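You operate a simulated robot arm through the tools that you are given. There is no shell and no other tool.

Carry out the task below with a simulated two-armed robot. There is one attempt and no reset: what you move stays moved.

TASK
Wipe up the spill on the top of the long table with the yellow cloth and put it back.

Only the result counts: the job must be done as asked and must still hold three seconds after the hand-in. Knocking over, shifting, dropping, spilling or breaking anything else fails it. Flat cloth is picked up by pressing the open fingertips on it (5 to 10 N) and closing them slowly along it; thin cloth reads only 2 to 8 mm in the jaws.

THE ROBOT
Two 7-joint arms with two-finger parallel grippers on one trunk, on a base that moves. Base frame: it is fixed to the floor where the robot stands at the start and does not move with it; the origin is under the middle of the robot, x ahead of it, y to its left, z up. Readings come in mm, degrees, newtons and seconds.
The left shoulder is at the start at [50, 187, 1010], the right one opposite. With the tool pointing down near the work surface each hand reaches from about 100 to 660 mm from the robot's upright axis, wherever it stands, measured 20 degrees to its own side. Places, roughly: yellow cloth [2750, -1000, 750]. Payload 3.43 kg a hand.
The TCP of each hand is the grasp point between the finger pads, 30 mm short of the fingertips. In the tool frame z runs along the fingers and y along their closing line. The gripper opens to 94 mm. The fingers are 28 mm wide and 10 mm thick; the gripper's body (50 by 96 mm) begins 55 mm behind the TCP.
Orientation is that of the tool frame in the base frame, as a unit quaternion [x, y, z, w]. With the fingers straight down and closing along the base's y, the tool's x points along the base's -x, its y along +y and its z along -z.

THE INTERFACE
- The arms move only by the tool arm_command. It takes "left_deltas", "right_deltas" or both (then of equal length, played together; a hand with none holds still); each is a list of rows, each an object of numbers (a shift or turn left out is 0, a gripper value left out holds the last): "dx", "dy", "dz": the shift along the tool's x, y, z in mm; "rx", "ry", "rz": the turn, a rotation vector about the tool's x, y, z in degrees. In form: [{"dx": .., "dy": .., "dz": .., "rx": .., "ry": .., "rz": ..}, ...]. A call has 1 to 20 rows; each row shifts and turns the commanded pose from where the row before left it, along the tool's axes as they then stand. "left_jaw" and "right_jaw" are, for a hand that has rows, the finger opening in mm, from 0 to 94, set as the call begins (left out, the last holds). Each row takes 0.2 s and may step no farther than 50 mm and 8.6 degrees from the row before; otherwise, or with a gripper value out of range, the whole call is refused. Where a pose cannot be reached the arm comes as near as it can. A force on the tool above 40 N (or 10 N above the force at the start of the call, whichever is more), or a blocked arm, ends the call early, and 0.2 s more pass. Each finger travels about 153 mm/s and halts on what it meets, pressing with about 27 N; the grip force reading is that of the motor and also rises with nothing between the fingers. The clock runs only during rows and for 0.2 s after the last one: add rows that do not move to give the fingers time. It gives the time, the measured TCP pose, the force on the tool (base axes), the opening and the grip force at its end, in the units of the frame above (readings bear some noise), with the torque about the TCP (base axes, N m) and any sound that the robot's microphone picked up.
- Cameras (640 x 400 px; columns grow to the right, rows downward): "scene" is now at [155, 12.2, 1187.4]; the picture's right is [0.02, -1.00, 0.00], its down [-0.47, -0.01, -0.88] and it looks along [0.88, 0.02, -0.47] (base axes); focal length 251 px, centre (320, 200). "left" rides on the left gripper at [76, -14, -102] in its tool frame; the picture's right is [0.18, 0.98, 0.00], its down [-0.75, 0.14, -0.64] and it looks along [-0.63, 0.12, 0.77] (tool axes); focal length 243 px, centre (320, 200). "right" rides on the right gripper at [76, 14, -102] in its tool frame; the picture's right is [-0.18, 0.98, 0.00], its down [-0.75, -0.14, -0.64] and it looks along [-0.63, -0.12, 0.77] (tool axes); focal length 243 px, centre (320, 200).
- capture(camera): a new picture of that camera. The clock stands still meanwhile.
- slide_trunk(by): slides the trunk up (or, below 0, down) by that many mm; the arms and the scene camera ride with it, the base frame stays. It gives what a move gives, with no picture.
- base_move(legs): drives the robot by 1 to 6 legs, each [ahead, left, turn to the left] in mm, mm and degrees, along the robot's own axes; the way and the turn of a leg run together, so that a leg with both is an arc; at most 1500 mm and 180 degrees a leg. The arms and the cameras ride along, it lands a little off, and it stops where it bumps. It gives what a move gives.
- aim_head(pan, tilt): turns the head with the scene camera to pan (to the left, within 80 degrees either way) and tilt (down, from -29 to 69), counted from straight ahead of the robot. It gives what a move gives.
- point_at(camera, pixels): for up to 12 pixels [column, row] of the newest picture of that camera ("zoom" is the newest enlarged one), the place [x, y, z] in the base frame of the surface seen there, good to about 3 mm, but the place of the scene camera against the robot may be out by one fixed shift of up to 18 mm in any direction. The clock stands still meanwhile.
- enlarge(camera, box): a new picture of the part [left, top, right, bottom] of that camera's present view, enlarged. The clock stands still meanwhile.
- hand_in(): hands the job in; it is judged then, once.

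Leave the grippers open and the arms clear of the work at the hand-in unless told otherwise.

The tools are called after "Call:" by a JSON object that holds its "api" and its "payload". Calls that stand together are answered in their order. arm_command: Moves the arms, as the interface text tells. Its arguments: {"type":"object","properties":{"left_deltas":{"type":"array"},"left_jaw":{"type":"number"},"right_deltas":{"type":"array"},"right_jaw":{"type":"number"}},"required":[]} The other tools are called the same way: slide_trunk (by) moves the trunk up or down; base_move (legs) drives the base; aim_head (pan, tilt) turns the head that bears the scene camera; capture (camera) takes a picture; point_at (camera, pixels) gives the place of the surface under pixels of a picture; enlarge (camera, box) takes an enlarged picture of a part of a camera's view; hand_in () hands the job in.

At the start:

```text
t: 0.0
left_tool_pos: [369.2, 162.8, 1037.7]
left_tool_rot: [0.0, 1.0, 0.0, 0.0]
left_ft_force: [-0.5, -0.3, -0.8]
left_moment: [0.02, 0.04, -0.02]
left_finger_gap: 93.6
left_grip_force: 0.0
right_tool_pos: [375.3, -150.3, 1027.6]
right_tool_rot: [-0.001, 1.0, 0.001, 0.0]
right_ft_force: [0.1, 0.5, 0.0]
right_moment: [0.0, 0.02, -0.01]
right_finger_gap: 94.1
right_grip_force: 0.0
trunk travel left (down, up): [-225.0, 207.0]
robot x, y, heading: [0.2, -3.3, 0.2]
head pan, tilt (commanded): [1.3, 28.2]
```

scene: 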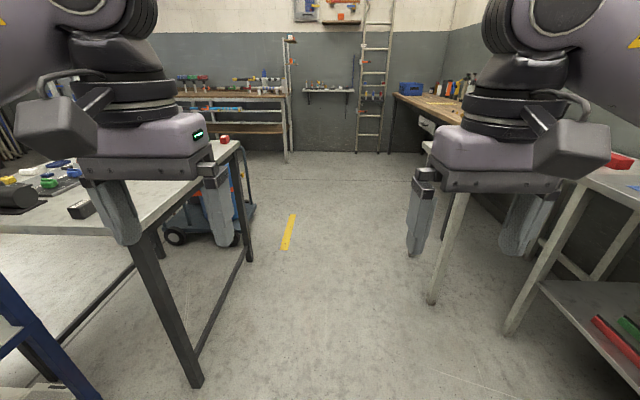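
right: 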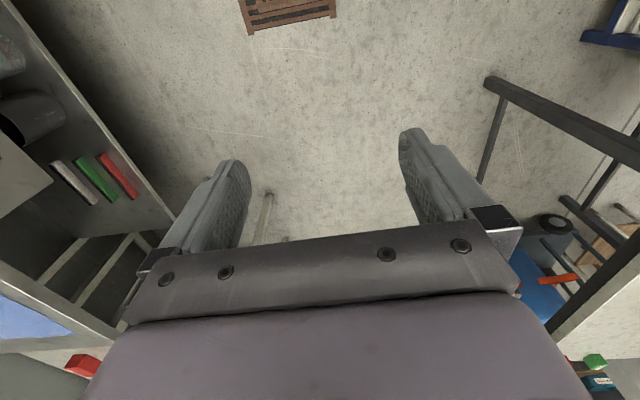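
left: 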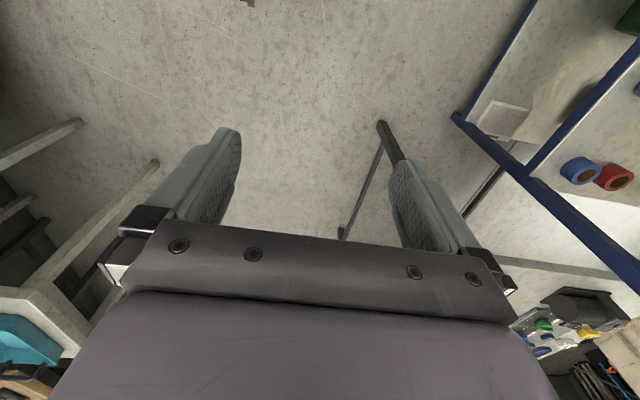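

The view ahead shows an aisle with a bench on the left, a shelf/bench on the right and a long bench further to the right at the back. I'll aim the head toward the cloth's stated place (ahead, right) to look more closely.

Call:
{"api": "aim_head", "payload": {"pan": -15, "tilt": 15}}

Call:
{"api": "capture", "payload": {"camera": "scene"}}

```text
t: 0.8
left_tool_pos: [369.6, 163.2, 1038.6]
left_tool_rot: [-0.001, 1.0, 0.0, 0.001]
left_ft_force: [0.8, 0.9, 0.9]
left_moment: [0.0, 0.02, 0.01]
left_finger_gap: 94.0
left_grip_force: 0.0
right_tool_pos: [375.0, -150.4, 1027.0]
right_tool_rot: [0.0, 1.0, 0.0, 0.0]
right_ft_force: [-0.2, -0.1, -0.7]
right_moment: [0.01, 0.01, -0.01]
right_finger_gap: 94.1
right_grip_force: 0.1
trunk travel left (down, up): [-225.0, 207.0]
robot x, y, heading: [-0.2, 0.5, 0.1]
head pan, tilt (commanded): [-15.0, 15.0]
```

```text
taken
```

scene: 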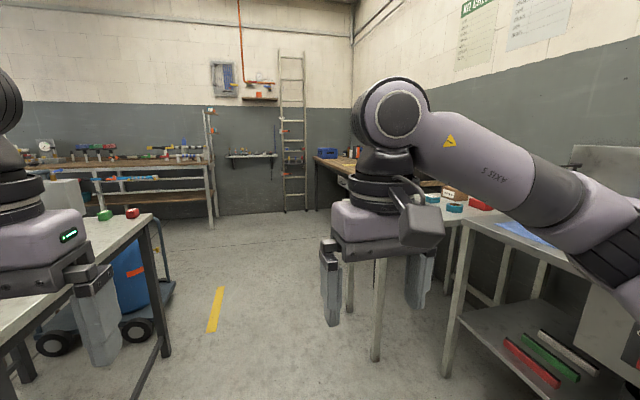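

The right arm hides the long bench on the right. I'll measure a few places: floor (280,340), tables' corners and bench edges.

Call:
{"api": "point_at", "payload": {"camera": "scene", "pixels": [[155, 214], [280, 340], [465, 222], [318, 160], [360, 158], [374, 355], [445, 370], [330, 153], [215, 230], [590, 235], [135, 395], [490, 215]]}}

Call:
{"api": "enlarge", "payload": {"camera": "scene", "box": [300, 130, 400, 220]}}

```text
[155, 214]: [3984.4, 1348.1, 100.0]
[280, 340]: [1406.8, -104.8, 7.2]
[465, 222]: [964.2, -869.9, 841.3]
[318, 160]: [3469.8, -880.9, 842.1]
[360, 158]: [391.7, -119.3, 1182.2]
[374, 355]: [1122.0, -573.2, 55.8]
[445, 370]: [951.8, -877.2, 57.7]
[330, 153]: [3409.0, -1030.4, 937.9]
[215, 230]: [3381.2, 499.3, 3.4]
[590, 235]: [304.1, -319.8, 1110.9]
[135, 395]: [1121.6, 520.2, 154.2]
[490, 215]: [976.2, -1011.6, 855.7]
```

```text
4.44 times, centred on (350, 175) of scene
```

zoom: 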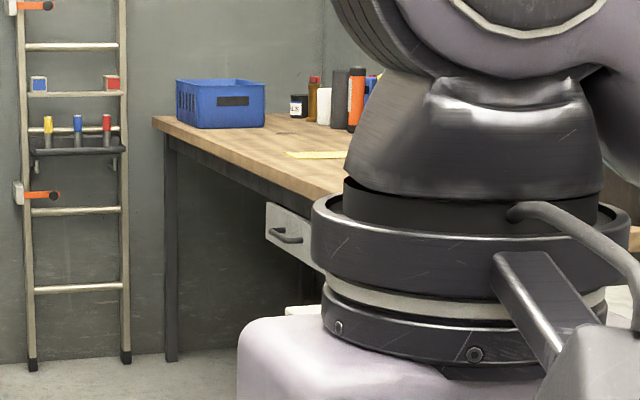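

The zoom shows the wooden long bench with a yellow cloth near (315,155) in the zoom. I'll measure it.

Call:
{"api": "point_at", "payload": {"camera": "zoom", "pixels": [[310, 155], [340, 155], [290, 153], [160, 120], [240, 155], [300, 180], [340, 190], [280, 125], [170, 355], [220, 100], [325, 95], [355, 95]]}}

```text
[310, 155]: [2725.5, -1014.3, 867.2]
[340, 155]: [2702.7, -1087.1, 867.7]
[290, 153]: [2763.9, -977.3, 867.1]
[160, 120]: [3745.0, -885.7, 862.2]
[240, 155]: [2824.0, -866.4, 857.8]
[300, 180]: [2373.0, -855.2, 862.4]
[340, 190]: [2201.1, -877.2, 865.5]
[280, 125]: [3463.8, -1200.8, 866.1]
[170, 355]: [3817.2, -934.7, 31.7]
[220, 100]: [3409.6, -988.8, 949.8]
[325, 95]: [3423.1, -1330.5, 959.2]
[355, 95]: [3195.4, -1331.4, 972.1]
```

Table top is about z 865, front edge y ≈ -860, cloth about [2720, -1030]. Before driving I'll look down at the aisle for clearance.

Call:
{"api": "aim_head", "payload": {"pan": -10, "tilt": 40}}

Call:
{"api": "capture", "payload": {"camera": "scene"}}

```text
t: 1.7
left_tool_pos: [368.9, 163.8, 1038.4]
left_tool_rot: [-0.001, 1.0, 0.0, 0.0]
left_ft_force: [-0.2, 0.2, -0.2]
left_moment: [0.01, -0.04, -0.01]
left_finger_gap: 94.0
left_grip_force: 0.1
right_tool_pos: [374.7, -151.2, 1028.2]
right_tool_rot: [0.0, 1.0, 0.0, -0.001]
right_ft_force: [-0.2, 0.0, -0.8]
right_moment: [0.01, -0.04, 0.0]
right_finger_gap: 94.1
right_grip_force: 0.1
trunk travel left (down, up): [-225.0, 207.0]
robot x, y, heading: [-2.5, 1.6, 0.2]
head pan, tilt (commanded): [-10.0, 40.0]
```

```text
taken
```

scene: 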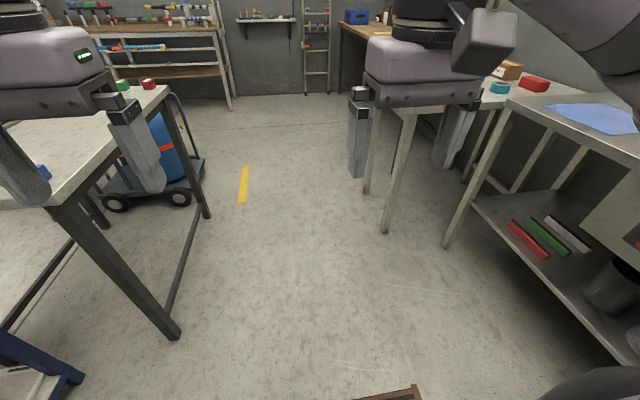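

Call:
{"api": "point_at", "payload": {"camera": "scene", "pixels": [[382, 232], [366, 192], [446, 246], [176, 338], [207, 216], [415, 390], [390, 110], [240, 200], [118, 208], [510, 100], [70, 380], [60, 190]]}}

```text
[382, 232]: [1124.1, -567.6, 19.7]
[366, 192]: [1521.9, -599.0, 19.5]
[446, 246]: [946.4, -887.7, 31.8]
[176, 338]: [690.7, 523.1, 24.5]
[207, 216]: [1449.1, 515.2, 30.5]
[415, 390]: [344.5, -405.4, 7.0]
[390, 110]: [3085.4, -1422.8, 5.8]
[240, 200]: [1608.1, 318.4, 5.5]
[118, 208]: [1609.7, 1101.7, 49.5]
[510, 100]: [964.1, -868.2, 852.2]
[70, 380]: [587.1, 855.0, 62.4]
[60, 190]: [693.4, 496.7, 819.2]
```

There is a brown slatted thing on the floor at about [340,-400]. I'll tilt further down to see what it is before driving over/near it.

Call:
{"api": "aim_head", "payload": {"pan": -30, "tilt": 66}}

Call:
{"api": "capture", "payload": {"camera": "scene"}}

Call:
{"api": "capture", "payload": {"camera": "right"}}

```text
t: 2.6
left_tool_pos: [369.9, 162.7, 1038.3]
left_tool_rot: [0.0, 1.0, 0.0, 0.0]
left_ft_force: [-0.2, -0.2, -0.6]
left_moment: [-0.04, 0.01, 0.0]
left_finger_gap: 94.2
left_grip_force: 0.0
right_tool_pos: [375.1, -150.5, 1027.7]
right_tool_rot: [-0.001, 1.0, 0.0, 0.0]
right_ft_force: [0.0, -0.3, -0.2]
right_moment: [-0.04, 0.01, -0.01]
right_finger_gap: 94.3
right_grip_force: 0.0
trunk travel left (down, up): [-225.0, 207.0]
robot x, y, heading: [2.3, -1.5, -0.0]
head pan, tilt (commanded): [-30.0, 66.0]
```

```text
taken
```

scene: 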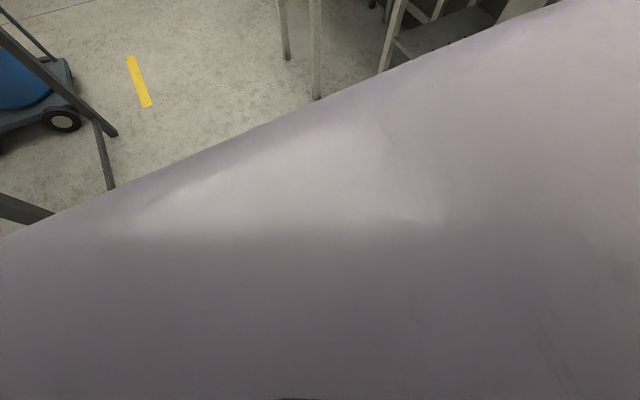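

```text
taken
```

right: 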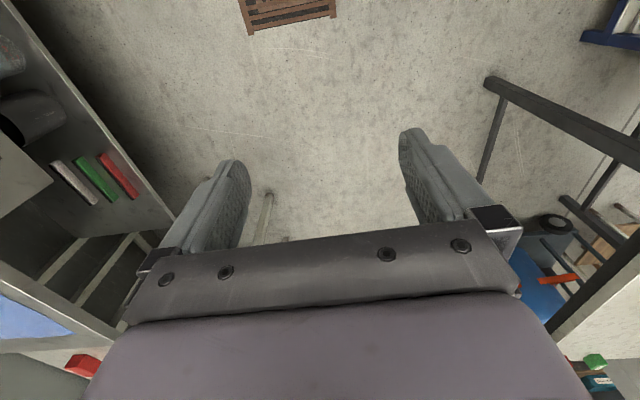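

I'll measure the brown floor thing in the right hand camera at (250,30), (335,15), (290,10) and floor nearby.

Call:
{"api": "point_at", "payload": {"camera": "right", "pixels": [[252, 32], [333, 16], [240, 3], [290, 10], [300, 60], [264, 200]]}}

Call:
{"api": "enlarge", "payload": {"camera": "right", "box": [220, 0, 360, 60]}}

```text
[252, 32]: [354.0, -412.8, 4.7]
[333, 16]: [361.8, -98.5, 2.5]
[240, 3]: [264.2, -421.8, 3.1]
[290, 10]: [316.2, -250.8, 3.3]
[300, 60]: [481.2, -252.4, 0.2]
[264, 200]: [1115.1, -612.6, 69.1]
```

```text
4.57 times, centred on (290, 30) of right
```

zoom: 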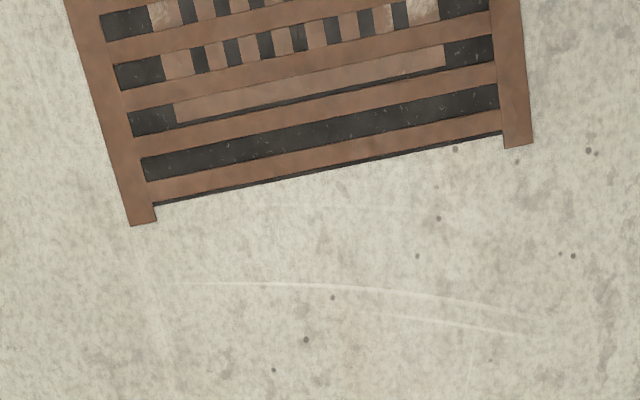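

The brown thing is a flat floor grate (z ≈ 3), harmless. The aisle at y≈0 is clear out to x≈3000. I'll drive 1400 ahead, then look right.

Call:
{"api": "base_move", "payload": {"legs": [[1300, 0, 0]]}}

Call:
{"api": "aim_head", "payload": {"pan": -25, "tilt": 25}}

Call:
{"api": "capture", "payload": {"camera": "scene"}}

```text
t: 9.2
left_tool_pos: [1694.4, 169.5, 1039.3]
left_tool_rot: [-0.004, 1.0, 0.0, 0.0]
left_ft_force: [-0.1, -0.8, 0.3]
left_moment: [0.01, 0.0, 0.0]
left_finger_gap: 93.9
left_grip_force: 0.1
right_tool_pos: [1700.8, -141.9, 1027.6]
right_tool_rot: [-0.003, 1.0, 0.0, 0.001]
right_ft_force: [1.2, -0.1, -0.9]
right_moment: [-0.02, 0.02, 0.0]
right_finger_gap: 94.1
right_grip_force: 0.0
trunk travel left (down, up): [-225.0, 207.0]
robot x, y, heading: [1327.2, 5.4, 0.4]
head pan, tilt (commanded): [-30.0, 66.0]
```

```text
t: 10.3
left_tool_pos: [1694.9, 169.6, 1038.0]
left_tool_rot: [-0.004, 1.0, 0.0, 0.0]
left_ft_force: [0.7, 0.0, -0.2]
left_moment: [-0.01, 0.0, 0.02]
left_finger_gap: 94.1
left_grip_force: 0.1
right_tool_pos: [1700.6, -143.2, 1027.4]
right_tool_rot: [-0.003, 1.0, 0.0, 0.0]
right_ft_force: [-0.3, 0.3, -0.4]
right_moment: [-0.01, -0.02, 0.05]
right_finger_gap: 94.0
right_grip_force: 0.0
trunk travel left (down, up): [-225.0, 207.0]
robot x, y, heading: [1326.9, 7.1, 0.1]
head pan, tilt (commanded): [-25.0, 25.0]
```

```text
taken
```

scene: 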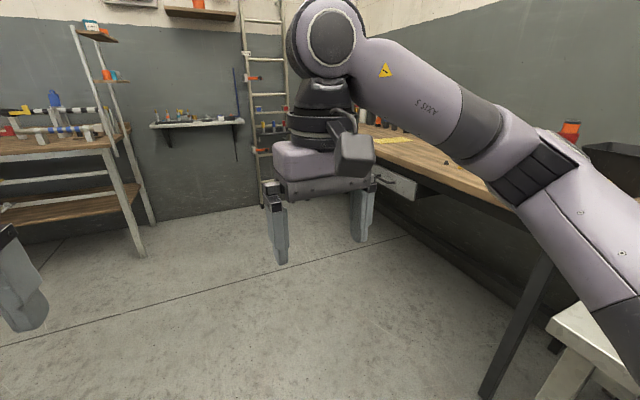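

The way ahead is clear. I'll go 1150 further and turn right 90° to face the long table from a distance.

Call:
{"api": "base_move", "payload": {"legs": [[1150, 0, 0], [0, 0, -90]]}}

Call:
{"api": "aim_head", "payload": {"pan": 0, "tilt": 20}}

Call:
{"api": "capture", "payload": {"camera": "scene"}}

```text
t: 20.1
left_tool_pos: [2659.8, -344.1, 1038.8]
left_tool_rot: [0.7, 0.714, 0.0, 0.0]
left_ft_force: [-0.6, -0.8, -0.1]
left_moment: [0.04, 0.01, -0.05]
left_finger_gap: 93.7
left_grip_force: 0.0
right_tool_pos: [2346.8, -353.4, 1027.8]
right_tool_rot: [0.701, 0.713, 0.0, 0.0]
right_ft_force: [0.6, 1.0, 0.5]
right_moment: [0.01, 0.02, -0.02]
right_finger_gap: 94.0
right_grip_force: 0.1
trunk travel left (down, up): [-225.0, 207.0]
robot x, y, heading: [2492.9, 22.8, -89.0]
head pan, tilt (commanded): [-25.0, 25.0]
```

```text
t: 21.0
left_tool_pos: [2659.4, -343.4, 1038.9]
left_tool_rot: [0.7, 0.714, 0.0, 0.0]
left_ft_force: [-0.1, -0.1, -0.8]
left_moment: [-0.01, -0.05, -0.04]
left_finger_gap: 94.1
left_grip_force: 0.1
right_tool_pos: [2347.6, -354.9, 1026.9]
right_tool_rot: [0.701, 0.713, -0.001, -0.001]
right_ft_force: [-0.4, -0.1, -0.8]
right_moment: [0.01, 0.0, -0.01]
right_finger_gap: 94.1
right_grip_force: 0.0
trunk travel left (down, up): [-225.0, 207.0]
robot x, y, heading: [2489.5, 24.2, -88.9]
head pan, tilt (commanded): [0.0, 20.0]
```

```text
taken
```

scene: 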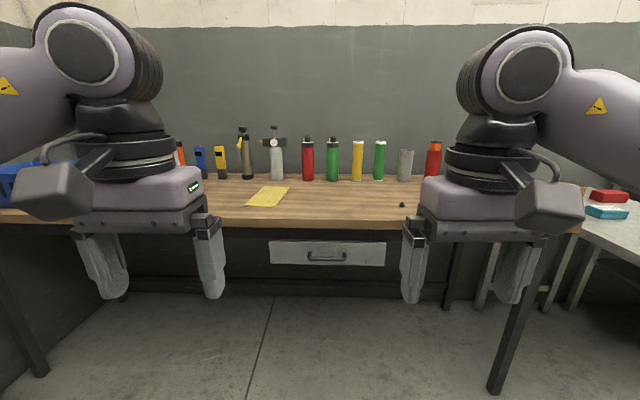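

The table is in view: yellow cloth at (268,197), a small dark object at (403,204). No spill obvious yet. I'll enlarge the table top.

Call:
{"api": "enlarge", "payload": {"camera": "scene", "box": [210, 160, 430, 240]}}

Call:
{"api": "point_at", "payload": {"camera": "scene", "pixels": [[268, 197], [250, 204], [279, 204], [260, 187], [288, 188], [403, 204], [310, 228], [310, 175], [320, 218], [332, 178], [278, 178], [405, 180]]}}

```text
2.91 times, centred on (320, 200) of scene
```

zoom: 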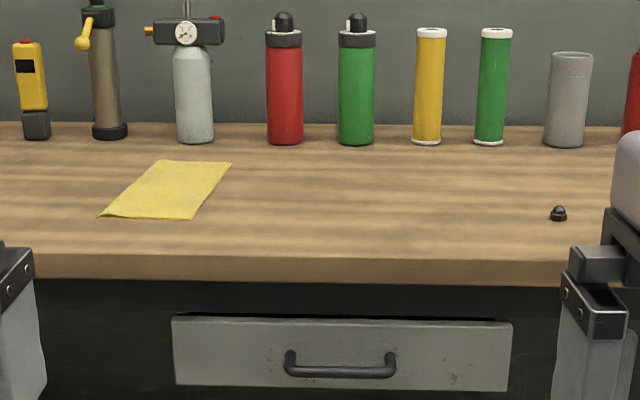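

```text
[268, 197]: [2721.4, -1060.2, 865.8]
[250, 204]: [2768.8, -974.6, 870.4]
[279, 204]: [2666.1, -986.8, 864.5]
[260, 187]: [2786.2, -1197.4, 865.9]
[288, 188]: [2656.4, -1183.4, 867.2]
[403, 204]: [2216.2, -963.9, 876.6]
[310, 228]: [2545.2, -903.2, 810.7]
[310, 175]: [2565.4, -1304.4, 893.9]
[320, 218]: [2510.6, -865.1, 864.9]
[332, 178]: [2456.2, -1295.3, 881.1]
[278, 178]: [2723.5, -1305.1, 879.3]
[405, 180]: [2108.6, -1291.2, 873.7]
```

Cloth lies around x 2660–2785, y −975…−1195. I'll pan left and right to look for the spill on the rest of the table.

Call:
{"api": "aim_head", "payload": {"pan": 45, "tilt": 20}}

Call:
{"api": "capture", "payload": {"camera": "scene"}}

Call:
{"api": "aim_head", "payload": {"pan": -45, "tilt": 20}}

Call:
{"api": "capture", "payload": {"camera": "scene"}}

```text
t: 22.1
left_tool_pos: [2659.1, -344.5, 1039.0]
left_tool_rot: [0.701, 0.714, 0.0, 0.0]
left_ft_force: [0.8, -0.1, 0.0]
left_moment: [0.01, -0.03, -0.01]
left_finger_gap: 94.1
left_grip_force: 0.0
right_tool_pos: [2347.1, -354.5, 1027.3]
right_tool_rot: [0.701, 0.713, 0.0, 0.0]
right_ft_force: [-0.3, -0.2, 0.8]
right_moment: [0.01, -0.01, -0.02]
right_finger_gap: 93.9
right_grip_force: 0.1
trunk travel left (down, up): [-225.0, 207.0]
robot x, y, heading: [2491.9, 26.0, -89.0]
head pan, tilt (commanded): [45.0, 20.0]
```

```text
taken
```

scene: 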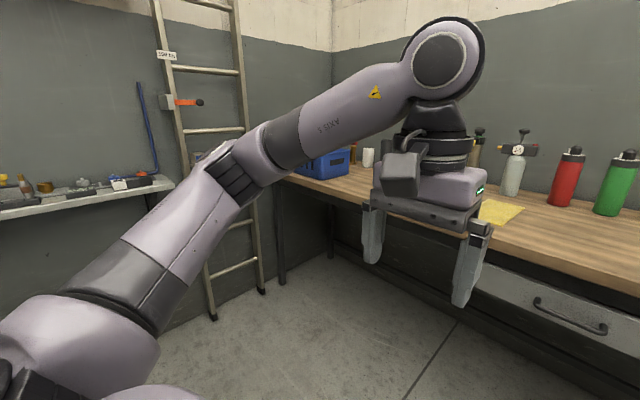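

```text
t: 23.7
left_tool_pos: [2660.4, -344.5, 1038.7]
left_tool_rot: [0.701, 0.714, 0.0, 0.0]
left_ft_force: [-0.1, -0.5, 0.1]
left_moment: [-0.01, 0.01, 0.0]
left_finger_gap: 94.1
left_grip_force: 0.1
right_tool_pos: [2348.8, -354.5, 1027.1]
right_tool_rot: [0.701, 0.713, 0.001, 0.0]
right_ft_force: [0.3, 0.9, -0.1]
right_moment: [0.04, 0.01, 0.02]
right_finger_gap: 93.7
right_grip_force: 0.0
trunk travel left (down, up): [-225.0, 207.0]
robot x, y, heading: [2489.5, 21.7, -89.0]
head pan, tilt (commanded): [-45.0, 20.0]
```

```text
taken
```

scene: 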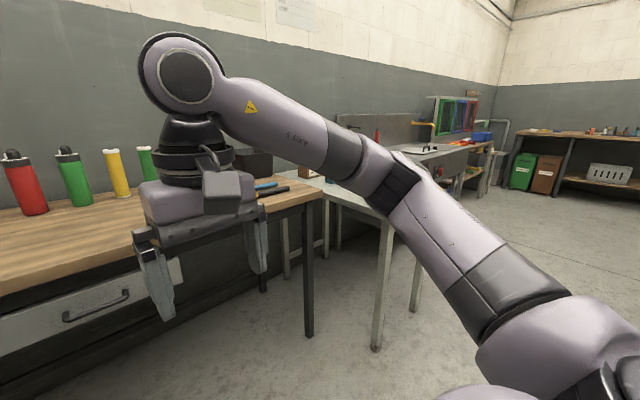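

Much of the table is hidden by the grippers. I'll shift the base to the robot's left (toward +x) by 450 and look straight and to both sides.

Call:
{"api": "base_move", "payload": {"legs": [[0, 450, -1]]}}

Call:
{"api": "aim_head", "payload": {"pan": 0, "tilt": 25}}

Call:
{"api": "capture", "payload": {"camera": "scene"}}

```text
t: 28.2
left_tool_pos: [3103.6, -341.5, 1039.1]
left_tool_rot: [0.706, 0.708, 0.0, 0.0]
left_ft_force: [0.3, -0.3, -0.3]
left_moment: [0.0, 0.03, 0.01]
left_finger_gap: 94.1
left_grip_force: 0.1
right_tool_pos: [2791.1, -347.4, 1026.5]
right_tool_rot: [0.706, 0.708, 0.0, 0.0]
right_ft_force: [0.7, 0.3, -0.1]
right_moment: [0.03, -0.02, 0.02]
right_finger_gap: 94.1
right_grip_force: 0.1
trunk travel left (down, up): [-225.0, 207.0]
robot x, y, heading: [2935.3, 29.4, -89.7]
head pan, tilt (commanded): [-45.0, 20.0]
```

```text
t: 29.3
left_tool_pos: [3102.5, -342.6, 1039.2]
left_tool_rot: [0.707, 0.707, 0.0, 0.0]
left_ft_force: [0.8, -0.7, -0.3]
left_moment: [-0.02, -0.04, -0.03]
left_finger_gap: 94.0
left_grip_force: 0.0
right_tool_pos: [2790.7, -347.8, 1027.7]
right_tool_rot: [0.706, 0.708, 0.0, 0.0]
right_ft_force: [-0.2, 0.0, -1.1]
right_moment: [0.02, 0.01, -0.01]
right_finger_gap: 94.0
right_grip_force: 0.1
trunk travel left (down, up): [-225.0, 207.0]
robot x, y, heading: [2940.5, 27.6, -90.1]
head pan, tilt (commanded): [0.0, 25.0]
```

```text
taken
```

scene: 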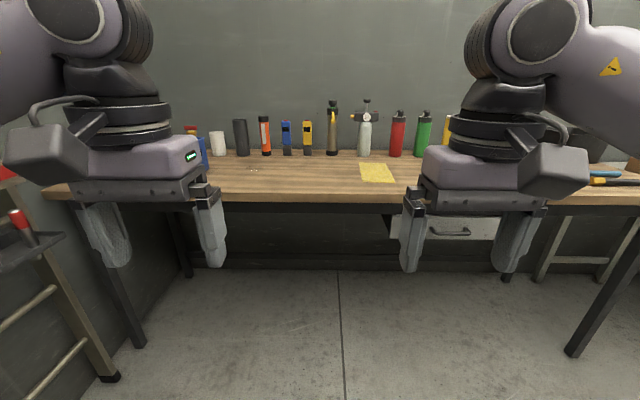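

Something small and shiny is at (254,170). I'll enlarge the table top between the hands.

Call:
{"api": "enlarge", "payload": {"camera": "scene", "box": [200, 140, 420, 210]}}

Call:
{"api": "point_at", "payload": {"camera": "scene", "pixels": [[254, 170], [362, 164], [391, 164], [362, 181], [396, 181], [377, 173], [320, 190], [320, 197]]}}

```text
2.91 times, centred on (310, 175) of scene
```

zoom: 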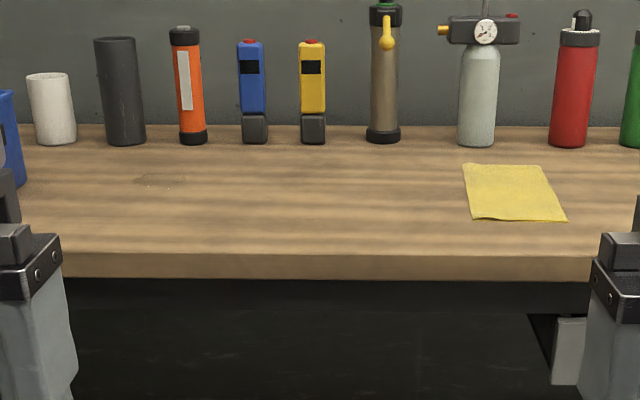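

```text
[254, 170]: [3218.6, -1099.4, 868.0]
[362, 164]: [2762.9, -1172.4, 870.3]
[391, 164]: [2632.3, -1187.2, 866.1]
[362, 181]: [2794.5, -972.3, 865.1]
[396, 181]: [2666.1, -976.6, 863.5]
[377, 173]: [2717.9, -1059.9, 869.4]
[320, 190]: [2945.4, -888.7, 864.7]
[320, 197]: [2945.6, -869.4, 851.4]
```

A faint wet patch shows at zoom (160,180), about [3218,−1099]. I'll zoom in on it.

Call:
{"api": "enlarge", "payload": {"camera": "scene", "box": [235, 158, 285, 188]}}

```text
12.80 times, centred on (260, 173) of scene
```

zoom: 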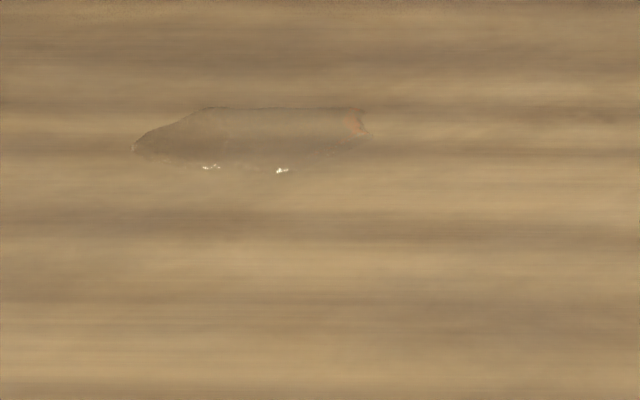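

It's a clear puddle, from zoom (133,150) to (370,130), with highlights on its near edge. I'll measure its outline.

Call:
{"api": "point_at", "payload": {"camera": "zoom", "pixels": [[133, 150], [205, 108], [290, 108], [365, 110], [372, 133], [330, 155], [280, 171], [205, 168], [160, 160], [250, 135]]}}

```text
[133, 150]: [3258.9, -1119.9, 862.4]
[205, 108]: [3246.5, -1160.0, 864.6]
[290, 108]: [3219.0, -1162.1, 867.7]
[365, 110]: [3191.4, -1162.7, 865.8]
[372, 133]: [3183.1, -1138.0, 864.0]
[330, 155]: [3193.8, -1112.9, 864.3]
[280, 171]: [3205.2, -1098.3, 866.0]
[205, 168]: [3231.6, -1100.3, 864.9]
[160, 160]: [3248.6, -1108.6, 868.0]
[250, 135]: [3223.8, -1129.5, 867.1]
```

The spill spans about x 3183–3259, y −1162…−1098. Next I need to know how far the base sticks out so I can approach the table; I'll tilt the head fully down.

Call:
{"api": "aim_head", "payload": {"pan": 0, "tilt": 69}}

Call:
{"api": "capture", "payload": {"camera": "scene"}}

Call:
{"api": "capture", "payload": {"camera": "left"}}

```text
t: 30.4
left_tool_pos: [3103.1, -342.2, 1038.5]
left_tool_rot: [0.706, 0.708, 0.0, -0.001]
left_ft_force: [0.3, 0.0, -0.5]
left_moment: [0.0, -0.02, -0.03]
left_finger_gap: 94.0
left_grip_force: 0.0
right_tool_pos: [2791.4, -348.2, 1025.8]
right_tool_rot: [0.707, 0.708, 0.0, 0.001]
right_ft_force: [-0.8, -0.1, -0.2]
right_moment: [0.0, 0.04, 0.0]
right_finger_gap: 94.2
right_grip_force: 0.1
trunk travel left (down, up): [-225.0, 207.0]
robot x, y, heading: [2940.9, 26.9, -89.9]
head pan, tilt (commanded): [0.0, 68.8]
```

```text
taken
```

scene: 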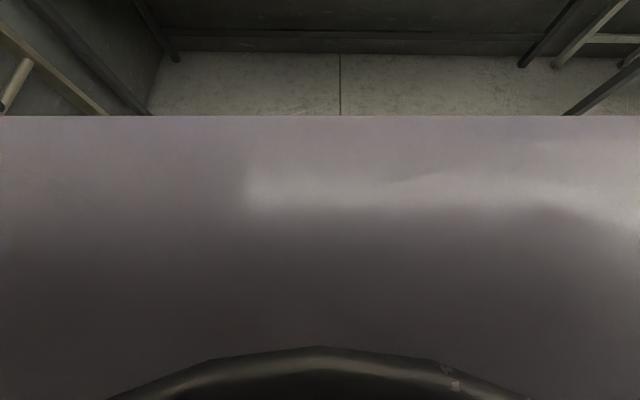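

```text
taken
```

left: 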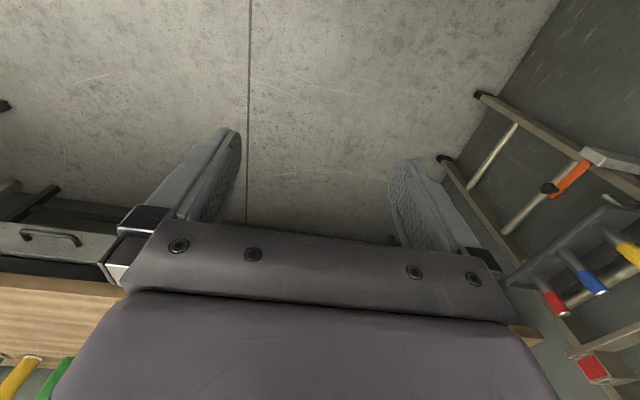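

The torso box blocks the view. I'll measure its front edge (320,118), (320,150), and the floor edge beyond.

Call:
{"api": "point_at", "payload": {"camera": "scene", "pixels": [[320, 120], [320, 160], [320, 250], [320, 110], [60, 130], [580, 130]]}}

```text
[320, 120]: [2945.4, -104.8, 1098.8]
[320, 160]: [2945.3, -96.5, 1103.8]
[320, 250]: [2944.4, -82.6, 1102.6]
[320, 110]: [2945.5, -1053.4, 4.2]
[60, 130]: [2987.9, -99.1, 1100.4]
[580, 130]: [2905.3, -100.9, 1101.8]
```

The torso front is ~130 mm ahead of the axis. To see the base footprint, I'll tilt the left hand back 40° so its camera looks toward the robot's base.

Call:
{"api": "arm_command", "payload": {"left_deltas": [{"ry": 8}, {"ry": 8}, {"ry": 8}, {"ry": 8}, {"ry": 8}, {}]}}

Call:
{"api": "capture", "payload": {"camera": "left"}}

```text
t: 31.8
left_tool_pos: [3102.4, -341.1, 1038.5]
left_tool_rot: [0.664, 0.665, 0.24, -0.243]
left_ft_force: [1.4, -0.1, 0.4]
left_moment: [-0.02, 0.02, -0.02]
left_finger_gap: 94.2
left_grip_force: 0.0
right_tool_pos: [2790.0, -346.8, 1026.9]
right_tool_rot: [0.707, 0.708, 0.0, 0.0]
right_ft_force: [0.2, -0.6, 0.0]
right_moment: [0.0, 0.01, -0.01]
right_finger_gap: 94.3
right_grip_force: 0.0
trunk travel left (down, up): [-225.0, 207.0]
robot x, y, heading: [2939.1, 31.2, -90.0]
head pan, tilt (commanded): [0.0, 68.8]
```

```text
taken
```

left: 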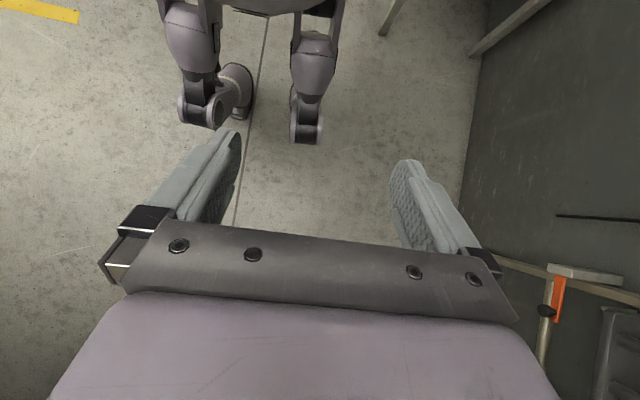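

The base shows two swerve wheel legs. I'll measure their front extents at (305,140), (196,125), (320,70), (245,70).

Call:
{"api": "point_at", "payload": {"camera": "left", "pixels": [[305, 142], [320, 138], [196, 126], [183, 108], [308, 80], [195, 40], [250, 8], [240, 110], [330, 20], [305, 105]]}}

```text
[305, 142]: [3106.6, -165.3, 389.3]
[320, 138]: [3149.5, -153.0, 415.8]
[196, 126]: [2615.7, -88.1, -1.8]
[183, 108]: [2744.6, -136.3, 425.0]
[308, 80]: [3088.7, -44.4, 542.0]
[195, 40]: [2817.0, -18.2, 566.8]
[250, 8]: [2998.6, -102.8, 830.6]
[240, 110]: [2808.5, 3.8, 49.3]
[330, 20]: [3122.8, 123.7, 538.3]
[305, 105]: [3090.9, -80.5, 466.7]
```

The base's foremost parts are ~200 mm ahead of the axis at z≈400 (under the table), torso ~130 mm. I can stand with the axis ~300 mm from the edge. I'll tilt the hand back upright and raise the trunk 100 mm for clearance.

Call:
{"api": "arm_command", "payload": {"left_deltas": [{"ry": -8}, {"ry": -8}, {"ry": -8}, {"ry": -8}, {"ry": -8}, {}]}}

Call:
{"api": "slide_trunk", "payload": {"by": 100}}

Call:
{"api": "aim_head", "payload": {"pan": 0, "tilt": 30}}

Call:
{"api": "base_move", "payload": {"legs": [[0, -410, 0]]}}

Call:
{"api": "capture", "payload": {"camera": "scene"}}

```text
t: 33.2
left_tool_pos: [3102.7, -342.6, 1038.9]
left_tool_rot: [0.706, 0.708, 0.0, 0.001]
left_ft_force: [0.4, 0.3, 0.5]
left_moment: [0.01, 0.03, -0.01]
left_finger_gap: 94.0
left_grip_force: 0.0
right_tool_pos: [2790.9, -348.5, 1027.5]
right_tool_rot: [0.706, 0.708, 0.0, -0.001]
right_ft_force: [0.3, 0.9, 0.0]
right_moment: [0.01, 0.03, -0.02]
right_finger_gap: 93.8
right_grip_force: 0.1
trunk travel left (down, up): [-225.0, 207.0]
robot x, y, heading: [2939.5, 29.1, -90.3]
head pan, tilt (commanded): [0.0, 68.8]
```

```text
t: 34.6
left_tool_pos: [3102.9, -343.3, 1138.4]
left_tool_rot: [0.706, 0.708, 0.0, 0.0]
left_ft_force: [0.0, -0.6, -0.7]
left_moment: [-0.03, -0.02, 0.0]
left_finger_gap: 94.0
left_grip_force: 0.1
right_tool_pos: [2790.3, -348.1, 1127.6]
right_tool_rot: [0.707, 0.707, 0.0, 0.0]
right_ft_force: [-1.0, -0.1, 0.2]
right_moment: [0.0, 0.0, -0.01]
right_finger_gap: 94.1
right_grip_force: 0.0
trunk travel left (down, up): [-325.0, 107.0]
robot x, y, heading: [2944.9, 25.0, -90.0]
head pan, tilt (commanded): [0.0, 68.8]
```

```text
t: 35.6
left_tool_pos: [3103.2, -341.1, 1138.2]
left_tool_rot: [0.705, 0.709, 0.001, 0.0]
left_ft_force: [-0.2, -0.1, -0.1]
left_moment: [0.01, 0.0, 0.01]
left_finger_gap: 94.0
left_grip_force: 0.1
right_tool_pos: [2790.6, -348.5, 1127.8]
right_tool_rot: [0.706, 0.708, 0.0, 0.0]
right_ft_force: [0.0, -0.6, 0.2]
right_moment: [0.01, 0.04, 0.0]
right_finger_gap: 94.1
right_grip_force: 0.0
trunk travel left (down, up): [-325.0, 107.0]
robot x, y, heading: [2941.5, 29.9, -89.9]
head pan, tilt (commanded): [0.0, 30.0]
```

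```text
t: 39.8
left_tool_pos: [2686.2, -343.5, 1138.2]
left_tool_rot: [0.705, 0.709, 0.0, 0.0]
left_ft_force: [-0.5, -0.2, 0.4]
left_moment: [0.01, 0.01, 0.03]
left_finger_gap: 94.2
left_grip_force: 0.0
right_tool_pos: [2375.0, -348.9, 1127.4]
right_tool_rot: [0.706, 0.708, 0.0, 0.001]
right_ft_force: [-0.8, -0.4, -0.5]
right_moment: [-0.01, -0.05, 0.01]
right_finger_gap: 94.0
right_grip_force: 0.0
trunk travel left (down, up): [-325.0, 107.0]
robot x, y, heading: [2523.9, 25.4, -89.9]
head pan, tilt (commanded): [0.0, 30.0]
```

```text
taken
```

scene: 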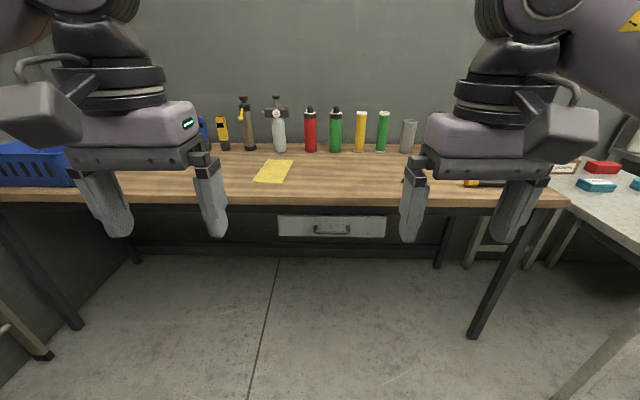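

The robot is now at x≈2524 facing the table with drawer ahead. I'll advance 300 mm and re-look.

Call:
{"api": "base_move", "payload": {"legs": [[300, 0, 0]]}}

Call:
{"api": "aim_head", "payload": {"pan": 0, "tilt": 40}}

Call:
{"api": "capture", "payload": {"camera": "scene"}}

Call:
{"api": "capture", "payload": {"camera": "left"}}

```text
t: 41.9
left_tool_pos: [2690.3, -647.7, 1138.9]
left_tool_rot: [0.704, 0.71, 0.0, 0.001]
left_ft_force: [0.3, -0.3, -0.9]
left_moment: [0.01, 0.01, -0.04]
left_finger_gap: 94.1
left_grip_force: 0.0
right_tool_pos: [2377.5, -655.9, 1126.6]
right_tool_rot: [0.704, 0.71, -0.001, 0.0]
right_ft_force: [-0.4, 0.3, 1.1]
right_moment: [0.01, 0.02, -0.02]
right_finger_gap: 93.9
right_grip_force: 0.1
trunk travel left (down, up): [-325.0, 107.0]
robot x, y, heading: [2524.7, -278.8, -89.5]
head pan, tilt (commanded): [0.0, 30.0]
```

```text
t: 42.6
left_tool_pos: [2690.6, -647.6, 1137.7]
left_tool_rot: [0.704, 0.71, 0.0, 0.0]
left_ft_force: [-0.3, 0.5, 0.3]
left_moment: [-0.01, 0.0, 0.01]
left_finger_gap: 93.8
left_grip_force: 0.0
right_tool_pos: [2376.7, -656.3, 1126.8]
right_tool_rot: [0.704, 0.71, 0.0, 0.0]
right_ft_force: [-0.4, -0.4, -0.4]
right_moment: [-0.02, -0.01, -0.03]
right_finger_gap: 94.1
right_grip_force: 0.1
trunk travel left (down, up): [-325.0, 107.0]
robot x, y, heading: [2526.1, -278.3, -89.6]
head pan, tilt (commanded): [0.0, 40.0]
```

```text
taken
```

scene: 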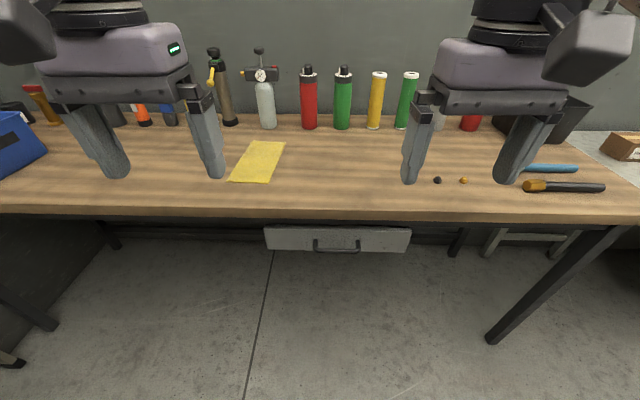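

```text
taken
```

left: 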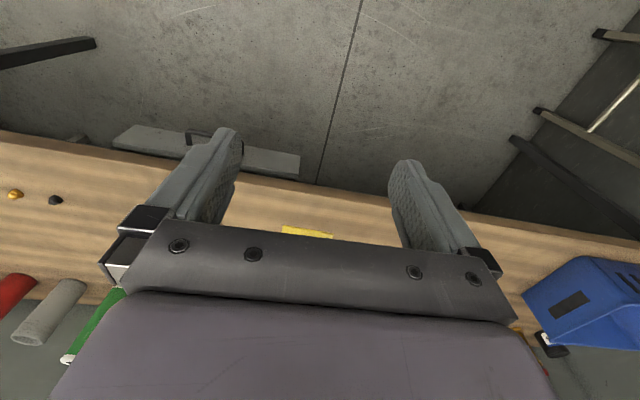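

The cloth is at (258,162). I'll measure the cloth corners, drawer handle and table edge from here.

Call:
{"api": "point_at", "payload": {"camera": "scene", "pixels": [[258, 142], [284, 143], [231, 181], [271, 182], [258, 162], [337, 247], [337, 235], [290, 207], [30, 150], [45, 160], [118, 178], [437, 180]]}}

Call:
{"api": "enlarge", "payload": {"camera": "scene", "box": [210, 125, 310, 195]}}

```text
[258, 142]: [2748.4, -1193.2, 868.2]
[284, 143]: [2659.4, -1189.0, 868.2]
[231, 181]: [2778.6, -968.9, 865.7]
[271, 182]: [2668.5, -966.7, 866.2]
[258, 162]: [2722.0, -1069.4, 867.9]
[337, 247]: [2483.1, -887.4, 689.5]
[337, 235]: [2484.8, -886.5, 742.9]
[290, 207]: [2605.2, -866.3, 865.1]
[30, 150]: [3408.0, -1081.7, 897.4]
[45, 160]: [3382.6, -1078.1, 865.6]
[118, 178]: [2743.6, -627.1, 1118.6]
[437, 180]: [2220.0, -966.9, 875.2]
```

```text
5.71 times, centred on (260, 160) of scene
```

zoom: 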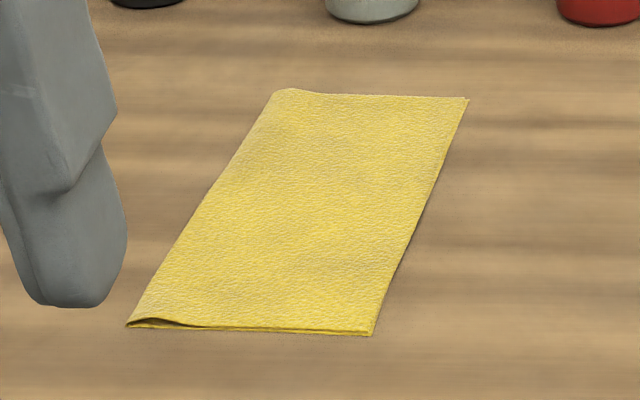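

The cloth is folded once, roughly x 2665–2775, y −967…−1192. I'll move 265 mm closer so the axis is at y≈−545.

Call:
{"api": "base_move", "payload": {"legs": [[262, 0, 0]]}}

Call:
{"api": "aim_head", "payload": {"pan": 12, "tilt": 48}}

Call:
{"api": "capture", "payload": {"camera": "scene"}}

Call:
{"api": "capture", "payload": {"camera": "left"}}

```text
t: 44.5
left_tool_pos: [2692.4, -907.3, 1138.4]
left_tool_rot: [0.704, 0.711, 0.001, -0.001]
left_ft_force: [0.4, -0.2, -0.4]
left_moment: [0.03, 0.0, -0.03]
left_finger_gap: 93.8
left_grip_force: 0.0
right_tool_pos: [2380.8, -914.0, 1126.7]
right_tool_rot: [0.703, 0.711, 0.0, 0.0]
right_ft_force: [0.3, -0.6, 0.3]
right_moment: [0.0, 0.0, 0.01]
right_finger_gap: 93.8
right_grip_force: 0.2
trunk travel left (down, up): [-325.0, 107.0]
robot x, y, heading: [2523.3, -541.1, -89.4]
head pan, tilt (commanded): [0.0, 40.0]
```

```text
t: 45.2
left_tool_pos: [2692.6, -908.0, 1138.9]
left_tool_rot: [0.703, 0.711, 0.001, 0.0]
left_ft_force: [-0.2, -0.5, 0.5]
left_moment: [0.04, -0.03, 0.03]
left_finger_gap: 94.0
left_grip_force: 0.1
right_tool_pos: [2379.8, -914.8, 1128.0]
right_tool_rot: [0.703, 0.711, 0.0, 0.001]
right_ft_force: [-0.4, 0.5, 0.1]
right_moment: [0.05, 0.01, -0.01]
right_finger_gap: 93.9
right_grip_force: 0.1
trunk travel left (down, up): [-325.0, 107.0]
robot x, y, heading: [2522.9, -538.7, -89.6]
head pan, tilt (commanded): [12.0, 48.0]
```

```text
taken
```

scene: 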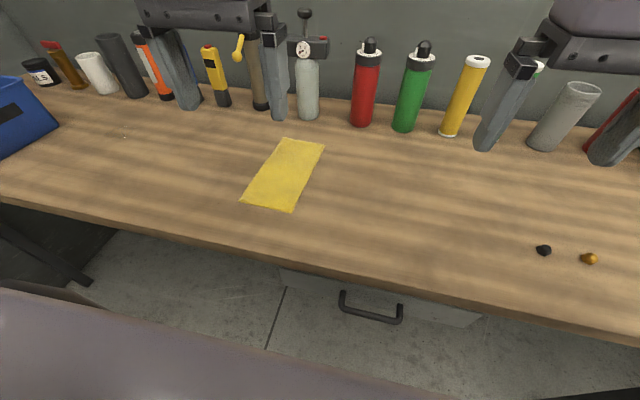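

```text
taken
```

left: 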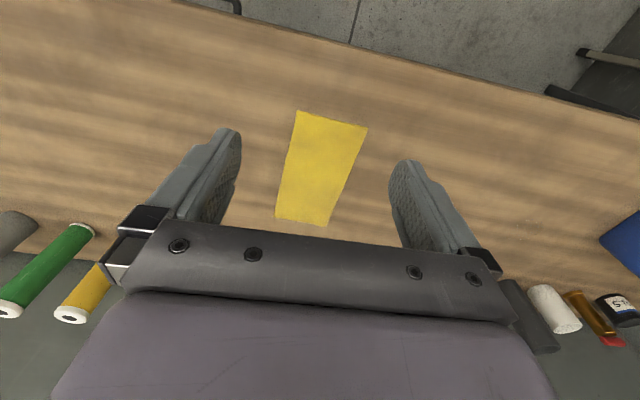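

Both cameras see the cloth. I'll measure its corners with the left hand camera (298,111), (367,128), (328,226), (276,217), centre (318,170), and the same with the scene camera for calibration.

Call:
{"api": "point_at", "payload": {"camera": "left", "pixels": [[299, 113], [365, 129], [327, 224], [278, 216], [318, 170], [200, 60], [450, 130], [300, 90], [600, 250], [345, 300]]}}

Call:
{"api": "point_at", "payload": {"camera": "scene", "pixels": [[285, 139], [322, 145], [291, 209], [244, 200], [284, 175], [125, 137], [545, 250], [588, 258], [140, 228]]}}

```text
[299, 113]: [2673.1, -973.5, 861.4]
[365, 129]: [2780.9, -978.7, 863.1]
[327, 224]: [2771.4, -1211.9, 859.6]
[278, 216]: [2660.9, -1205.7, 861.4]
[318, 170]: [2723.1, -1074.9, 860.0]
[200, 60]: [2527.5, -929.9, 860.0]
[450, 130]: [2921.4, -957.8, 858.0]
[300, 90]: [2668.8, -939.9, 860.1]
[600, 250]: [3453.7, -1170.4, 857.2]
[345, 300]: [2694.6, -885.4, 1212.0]
```

```text
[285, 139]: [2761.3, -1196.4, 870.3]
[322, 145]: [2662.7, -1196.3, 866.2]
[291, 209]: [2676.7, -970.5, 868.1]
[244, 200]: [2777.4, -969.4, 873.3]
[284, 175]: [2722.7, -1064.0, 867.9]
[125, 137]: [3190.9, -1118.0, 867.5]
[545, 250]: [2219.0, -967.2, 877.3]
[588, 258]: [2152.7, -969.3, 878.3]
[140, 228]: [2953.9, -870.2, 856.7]
```

The hand camera (trusted) puts the table at z≈859.5, so the scene camera reads ~8 mm high and ~8 mm toward the robot. Cloth centre ≈ [2721,−1092]. I'll move the left hand above it at height, set the opening to 70, then go down to TCP z≈930.

Call:
{"api": "arm_command", "payload": {"left_deltas": [{"dx": -37, "dy": 5.3}, {"dx": -37, "dy": 5.3}, {"dx": -37, "dy": 5.3}, {"dx": -37, "dy": 5.3}, {"dx": -36, "dy": 5.2}, {"dz": 35}, {"dz": 35}, {"dz": 35}, {"dz": 35}, {"dz": 35}, {"dz": 30}, {}], "left_jaw": 70}}

Call:
{"api": "capture", "payload": {"camera": "scene"}}

Call:
{"api": "capture", "payload": {"camera": "left"}}

```text
t: 47.8
left_tool_pos: [2721.0, -1092.5, 934.0]
left_tool_rot: [0.703, 0.711, 0.0, 0.001]
left_ft_force: [0.0, -0.3, -0.2]
left_moment: [0.02, -0.02, -0.01]
left_finger_gap: 69.7
left_grip_force: 0.1
right_tool_pos: [2379.8, -915.1, 1127.7]
right_tool_rot: [0.703, 0.711, 0.001, 0.0]
right_ft_force: [-0.4, 0.6, 0.0]
right_moment: [0.02, 0.0, 0.03]
right_finger_gap: 94.1
right_grip_force: 0.2
trunk travel left (down, up): [-325.0, 107.0]
robot x, y, heading: [2527.5, -537.6, -89.3]
head pan, tilt (commanded): [12.0, 48.0]
```

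```text
taken
```

scene: 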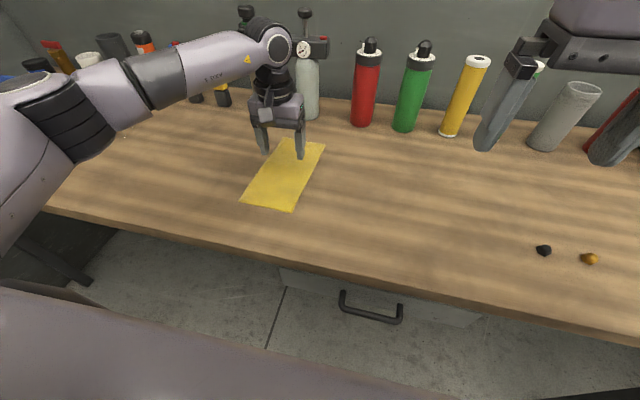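

```text
taken
```

left: 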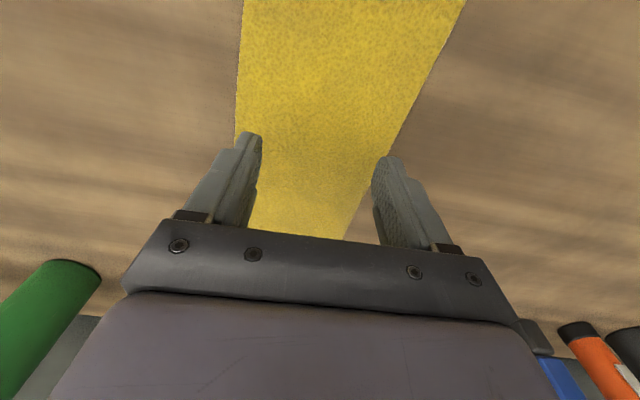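

The hand is above the cloth centre, straddling it well. I'll check the clearance between the wrist (270,45) and the gauge canister (305,50).

Call:
{"api": "point_at", "payload": {"camera": "scene", "pixels": [[270, 45], [285, 35], [298, 48], [320, 45], [305, 15], [300, 105], [262, 150], [302, 150]]}}

Call:
{"api": "enlarge", "payload": {"camera": "scene", "box": [220, 0, 350, 220]}}

```text
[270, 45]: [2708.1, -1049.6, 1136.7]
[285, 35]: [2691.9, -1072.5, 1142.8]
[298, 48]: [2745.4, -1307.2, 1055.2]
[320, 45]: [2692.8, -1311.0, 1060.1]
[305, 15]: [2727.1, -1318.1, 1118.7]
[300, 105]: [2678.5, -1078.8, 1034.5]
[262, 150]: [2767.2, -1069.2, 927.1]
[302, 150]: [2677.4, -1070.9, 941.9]
```

```text
1.82 times, centred on (285, 110) of scene
```

zoom: 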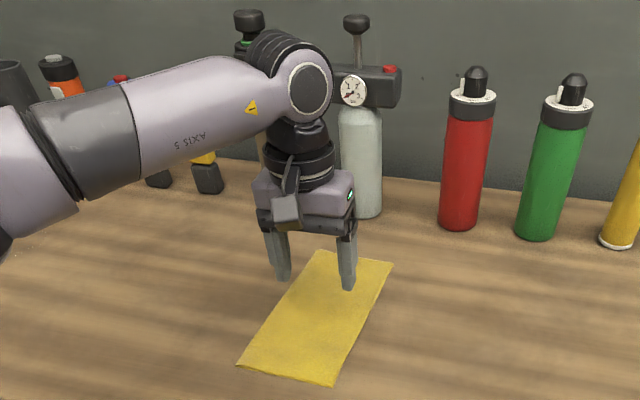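

Clearance to the canister is over 100 mm. I'll descend to TCP z≈897, then in small steps until the tips press 5–10 N.

Call:
{"api": "arm_command", "payload": {"left_deltas": [{"dz": 20}, {"dz": 15}, {}]}}

Call:
{"api": "arm_command", "payload": {"left_deltas": [{"dz": 2}, {"dz": 2}, {"dz": 1}, {}]}}

```text
t: 48.6
left_tool_pos: [2722.2, -1090.9, 897.4]
left_tool_rot: [0.703, 0.711, 0.0, 0.0]
left_ft_force: [-0.5, 0.0, -0.2]
left_moment: [-0.01, -0.02, 0.0]
left_finger_gap: 70.1
left_grip_force: 0.1
right_tool_pos: [2380.8, -914.9, 1128.1]
right_tool_rot: [0.703, 0.711, 0.0, 0.0]
right_ft_force: [-0.5, 0.2, 0.0]
right_moment: [0.02, 0.01, 0.0]
right_finger_gap: 93.9
right_grip_force: 0.0
trunk travel left (down, up): [-325.0, 107.0]
robot x, y, heading: [2529.6, -537.0, -89.6]
head pan, tilt (commanded): [12.0, 48.0]
```

```text
t: 49.6
left_tool_pos: [2721.0, -1091.1, 892.8]
left_tool_rot: [0.703, 0.711, 0.0, 0.0]
left_ft_force: [0.5, 0.4, -0.1]
left_moment: [0.04, 0.01, 0.04]
left_finger_gap: 70.2
left_grip_force: 0.2
right_tool_pos: [2379.6, -914.7, 1126.8]
right_tool_rot: [0.703, 0.711, 0.0, 0.0]
right_ft_force: [0.8, 0.2, 0.7]
right_moment: [0.01, 0.03, 0.04]
right_finger_gap: 94.2
right_grip_force: 0.0
trunk travel left (down, up): [-325.0, 107.0]
robot x, y, heading: [2526.1, -542.6, -89.6]
head pan, tilt (commanded): [12.0, 48.0]
```

No contact at TCP z 892.8 yet. I'll keep going down 1 mm at a time.

Call:
{"api": "arm_command", "payload": {"left_deltas": [{"dz": 1}, {"dz": 1}, {}]}}

Call:
{"api": "arm_command", "payload": {"left_deltas": [{"dz": 1}, {}]}}

```text
t: 50.4
left_tool_pos: [2721.2, -1092.2, 891.6]
left_tool_rot: [0.703, 0.711, 0.0, 0.001]
left_ft_force: [0.8, -0.7, 1.9]
left_moment: [0.03, 0.01, -0.01]
left_finger_gap: 70.0
left_grip_force: 0.0
right_tool_pos: [2380.5, -914.1, 1127.7]
right_tool_rot: [0.703, 0.711, 0.0, 0.0]
right_ft_force: [0.7, 1.4, -0.2]
right_moment: [-0.02, 0.0, 0.01]
right_finger_gap: 93.9
right_grip_force: 0.0
trunk travel left (down, up): [-325.0, 107.0]
robot x, y, heading: [2526.7, -540.2, -89.3]
head pan, tilt (commanded): [12.0, 48.0]
```

```text
t: 51.0
left_tool_pos: [2720.5, -1092.2, 891.3]
left_tool_rot: [0.703, 0.711, -0.001, 0.001]
left_ft_force: [1.5, -1.2, 7.9]
left_moment: [0.0, -0.04, -0.04]
left_finger_gap: 69.9
left_grip_force: 0.1
right_tool_pos: [2381.3, -914.3, 1128.3]
right_tool_rot: [0.703, 0.711, 0.0, 0.001]
right_ft_force: [-0.2, -0.2, 0.4]
right_moment: [-0.03, 0.01, -0.03]
right_finger_gap: 94.3
right_grip_force: 0.0
trunk travel left (down, up): [-325.0, 107.0]
robot x, y, heading: [2525.7, -541.3, -89.6]
head pan, tilt (commanded): [12.0, 48.0]
```

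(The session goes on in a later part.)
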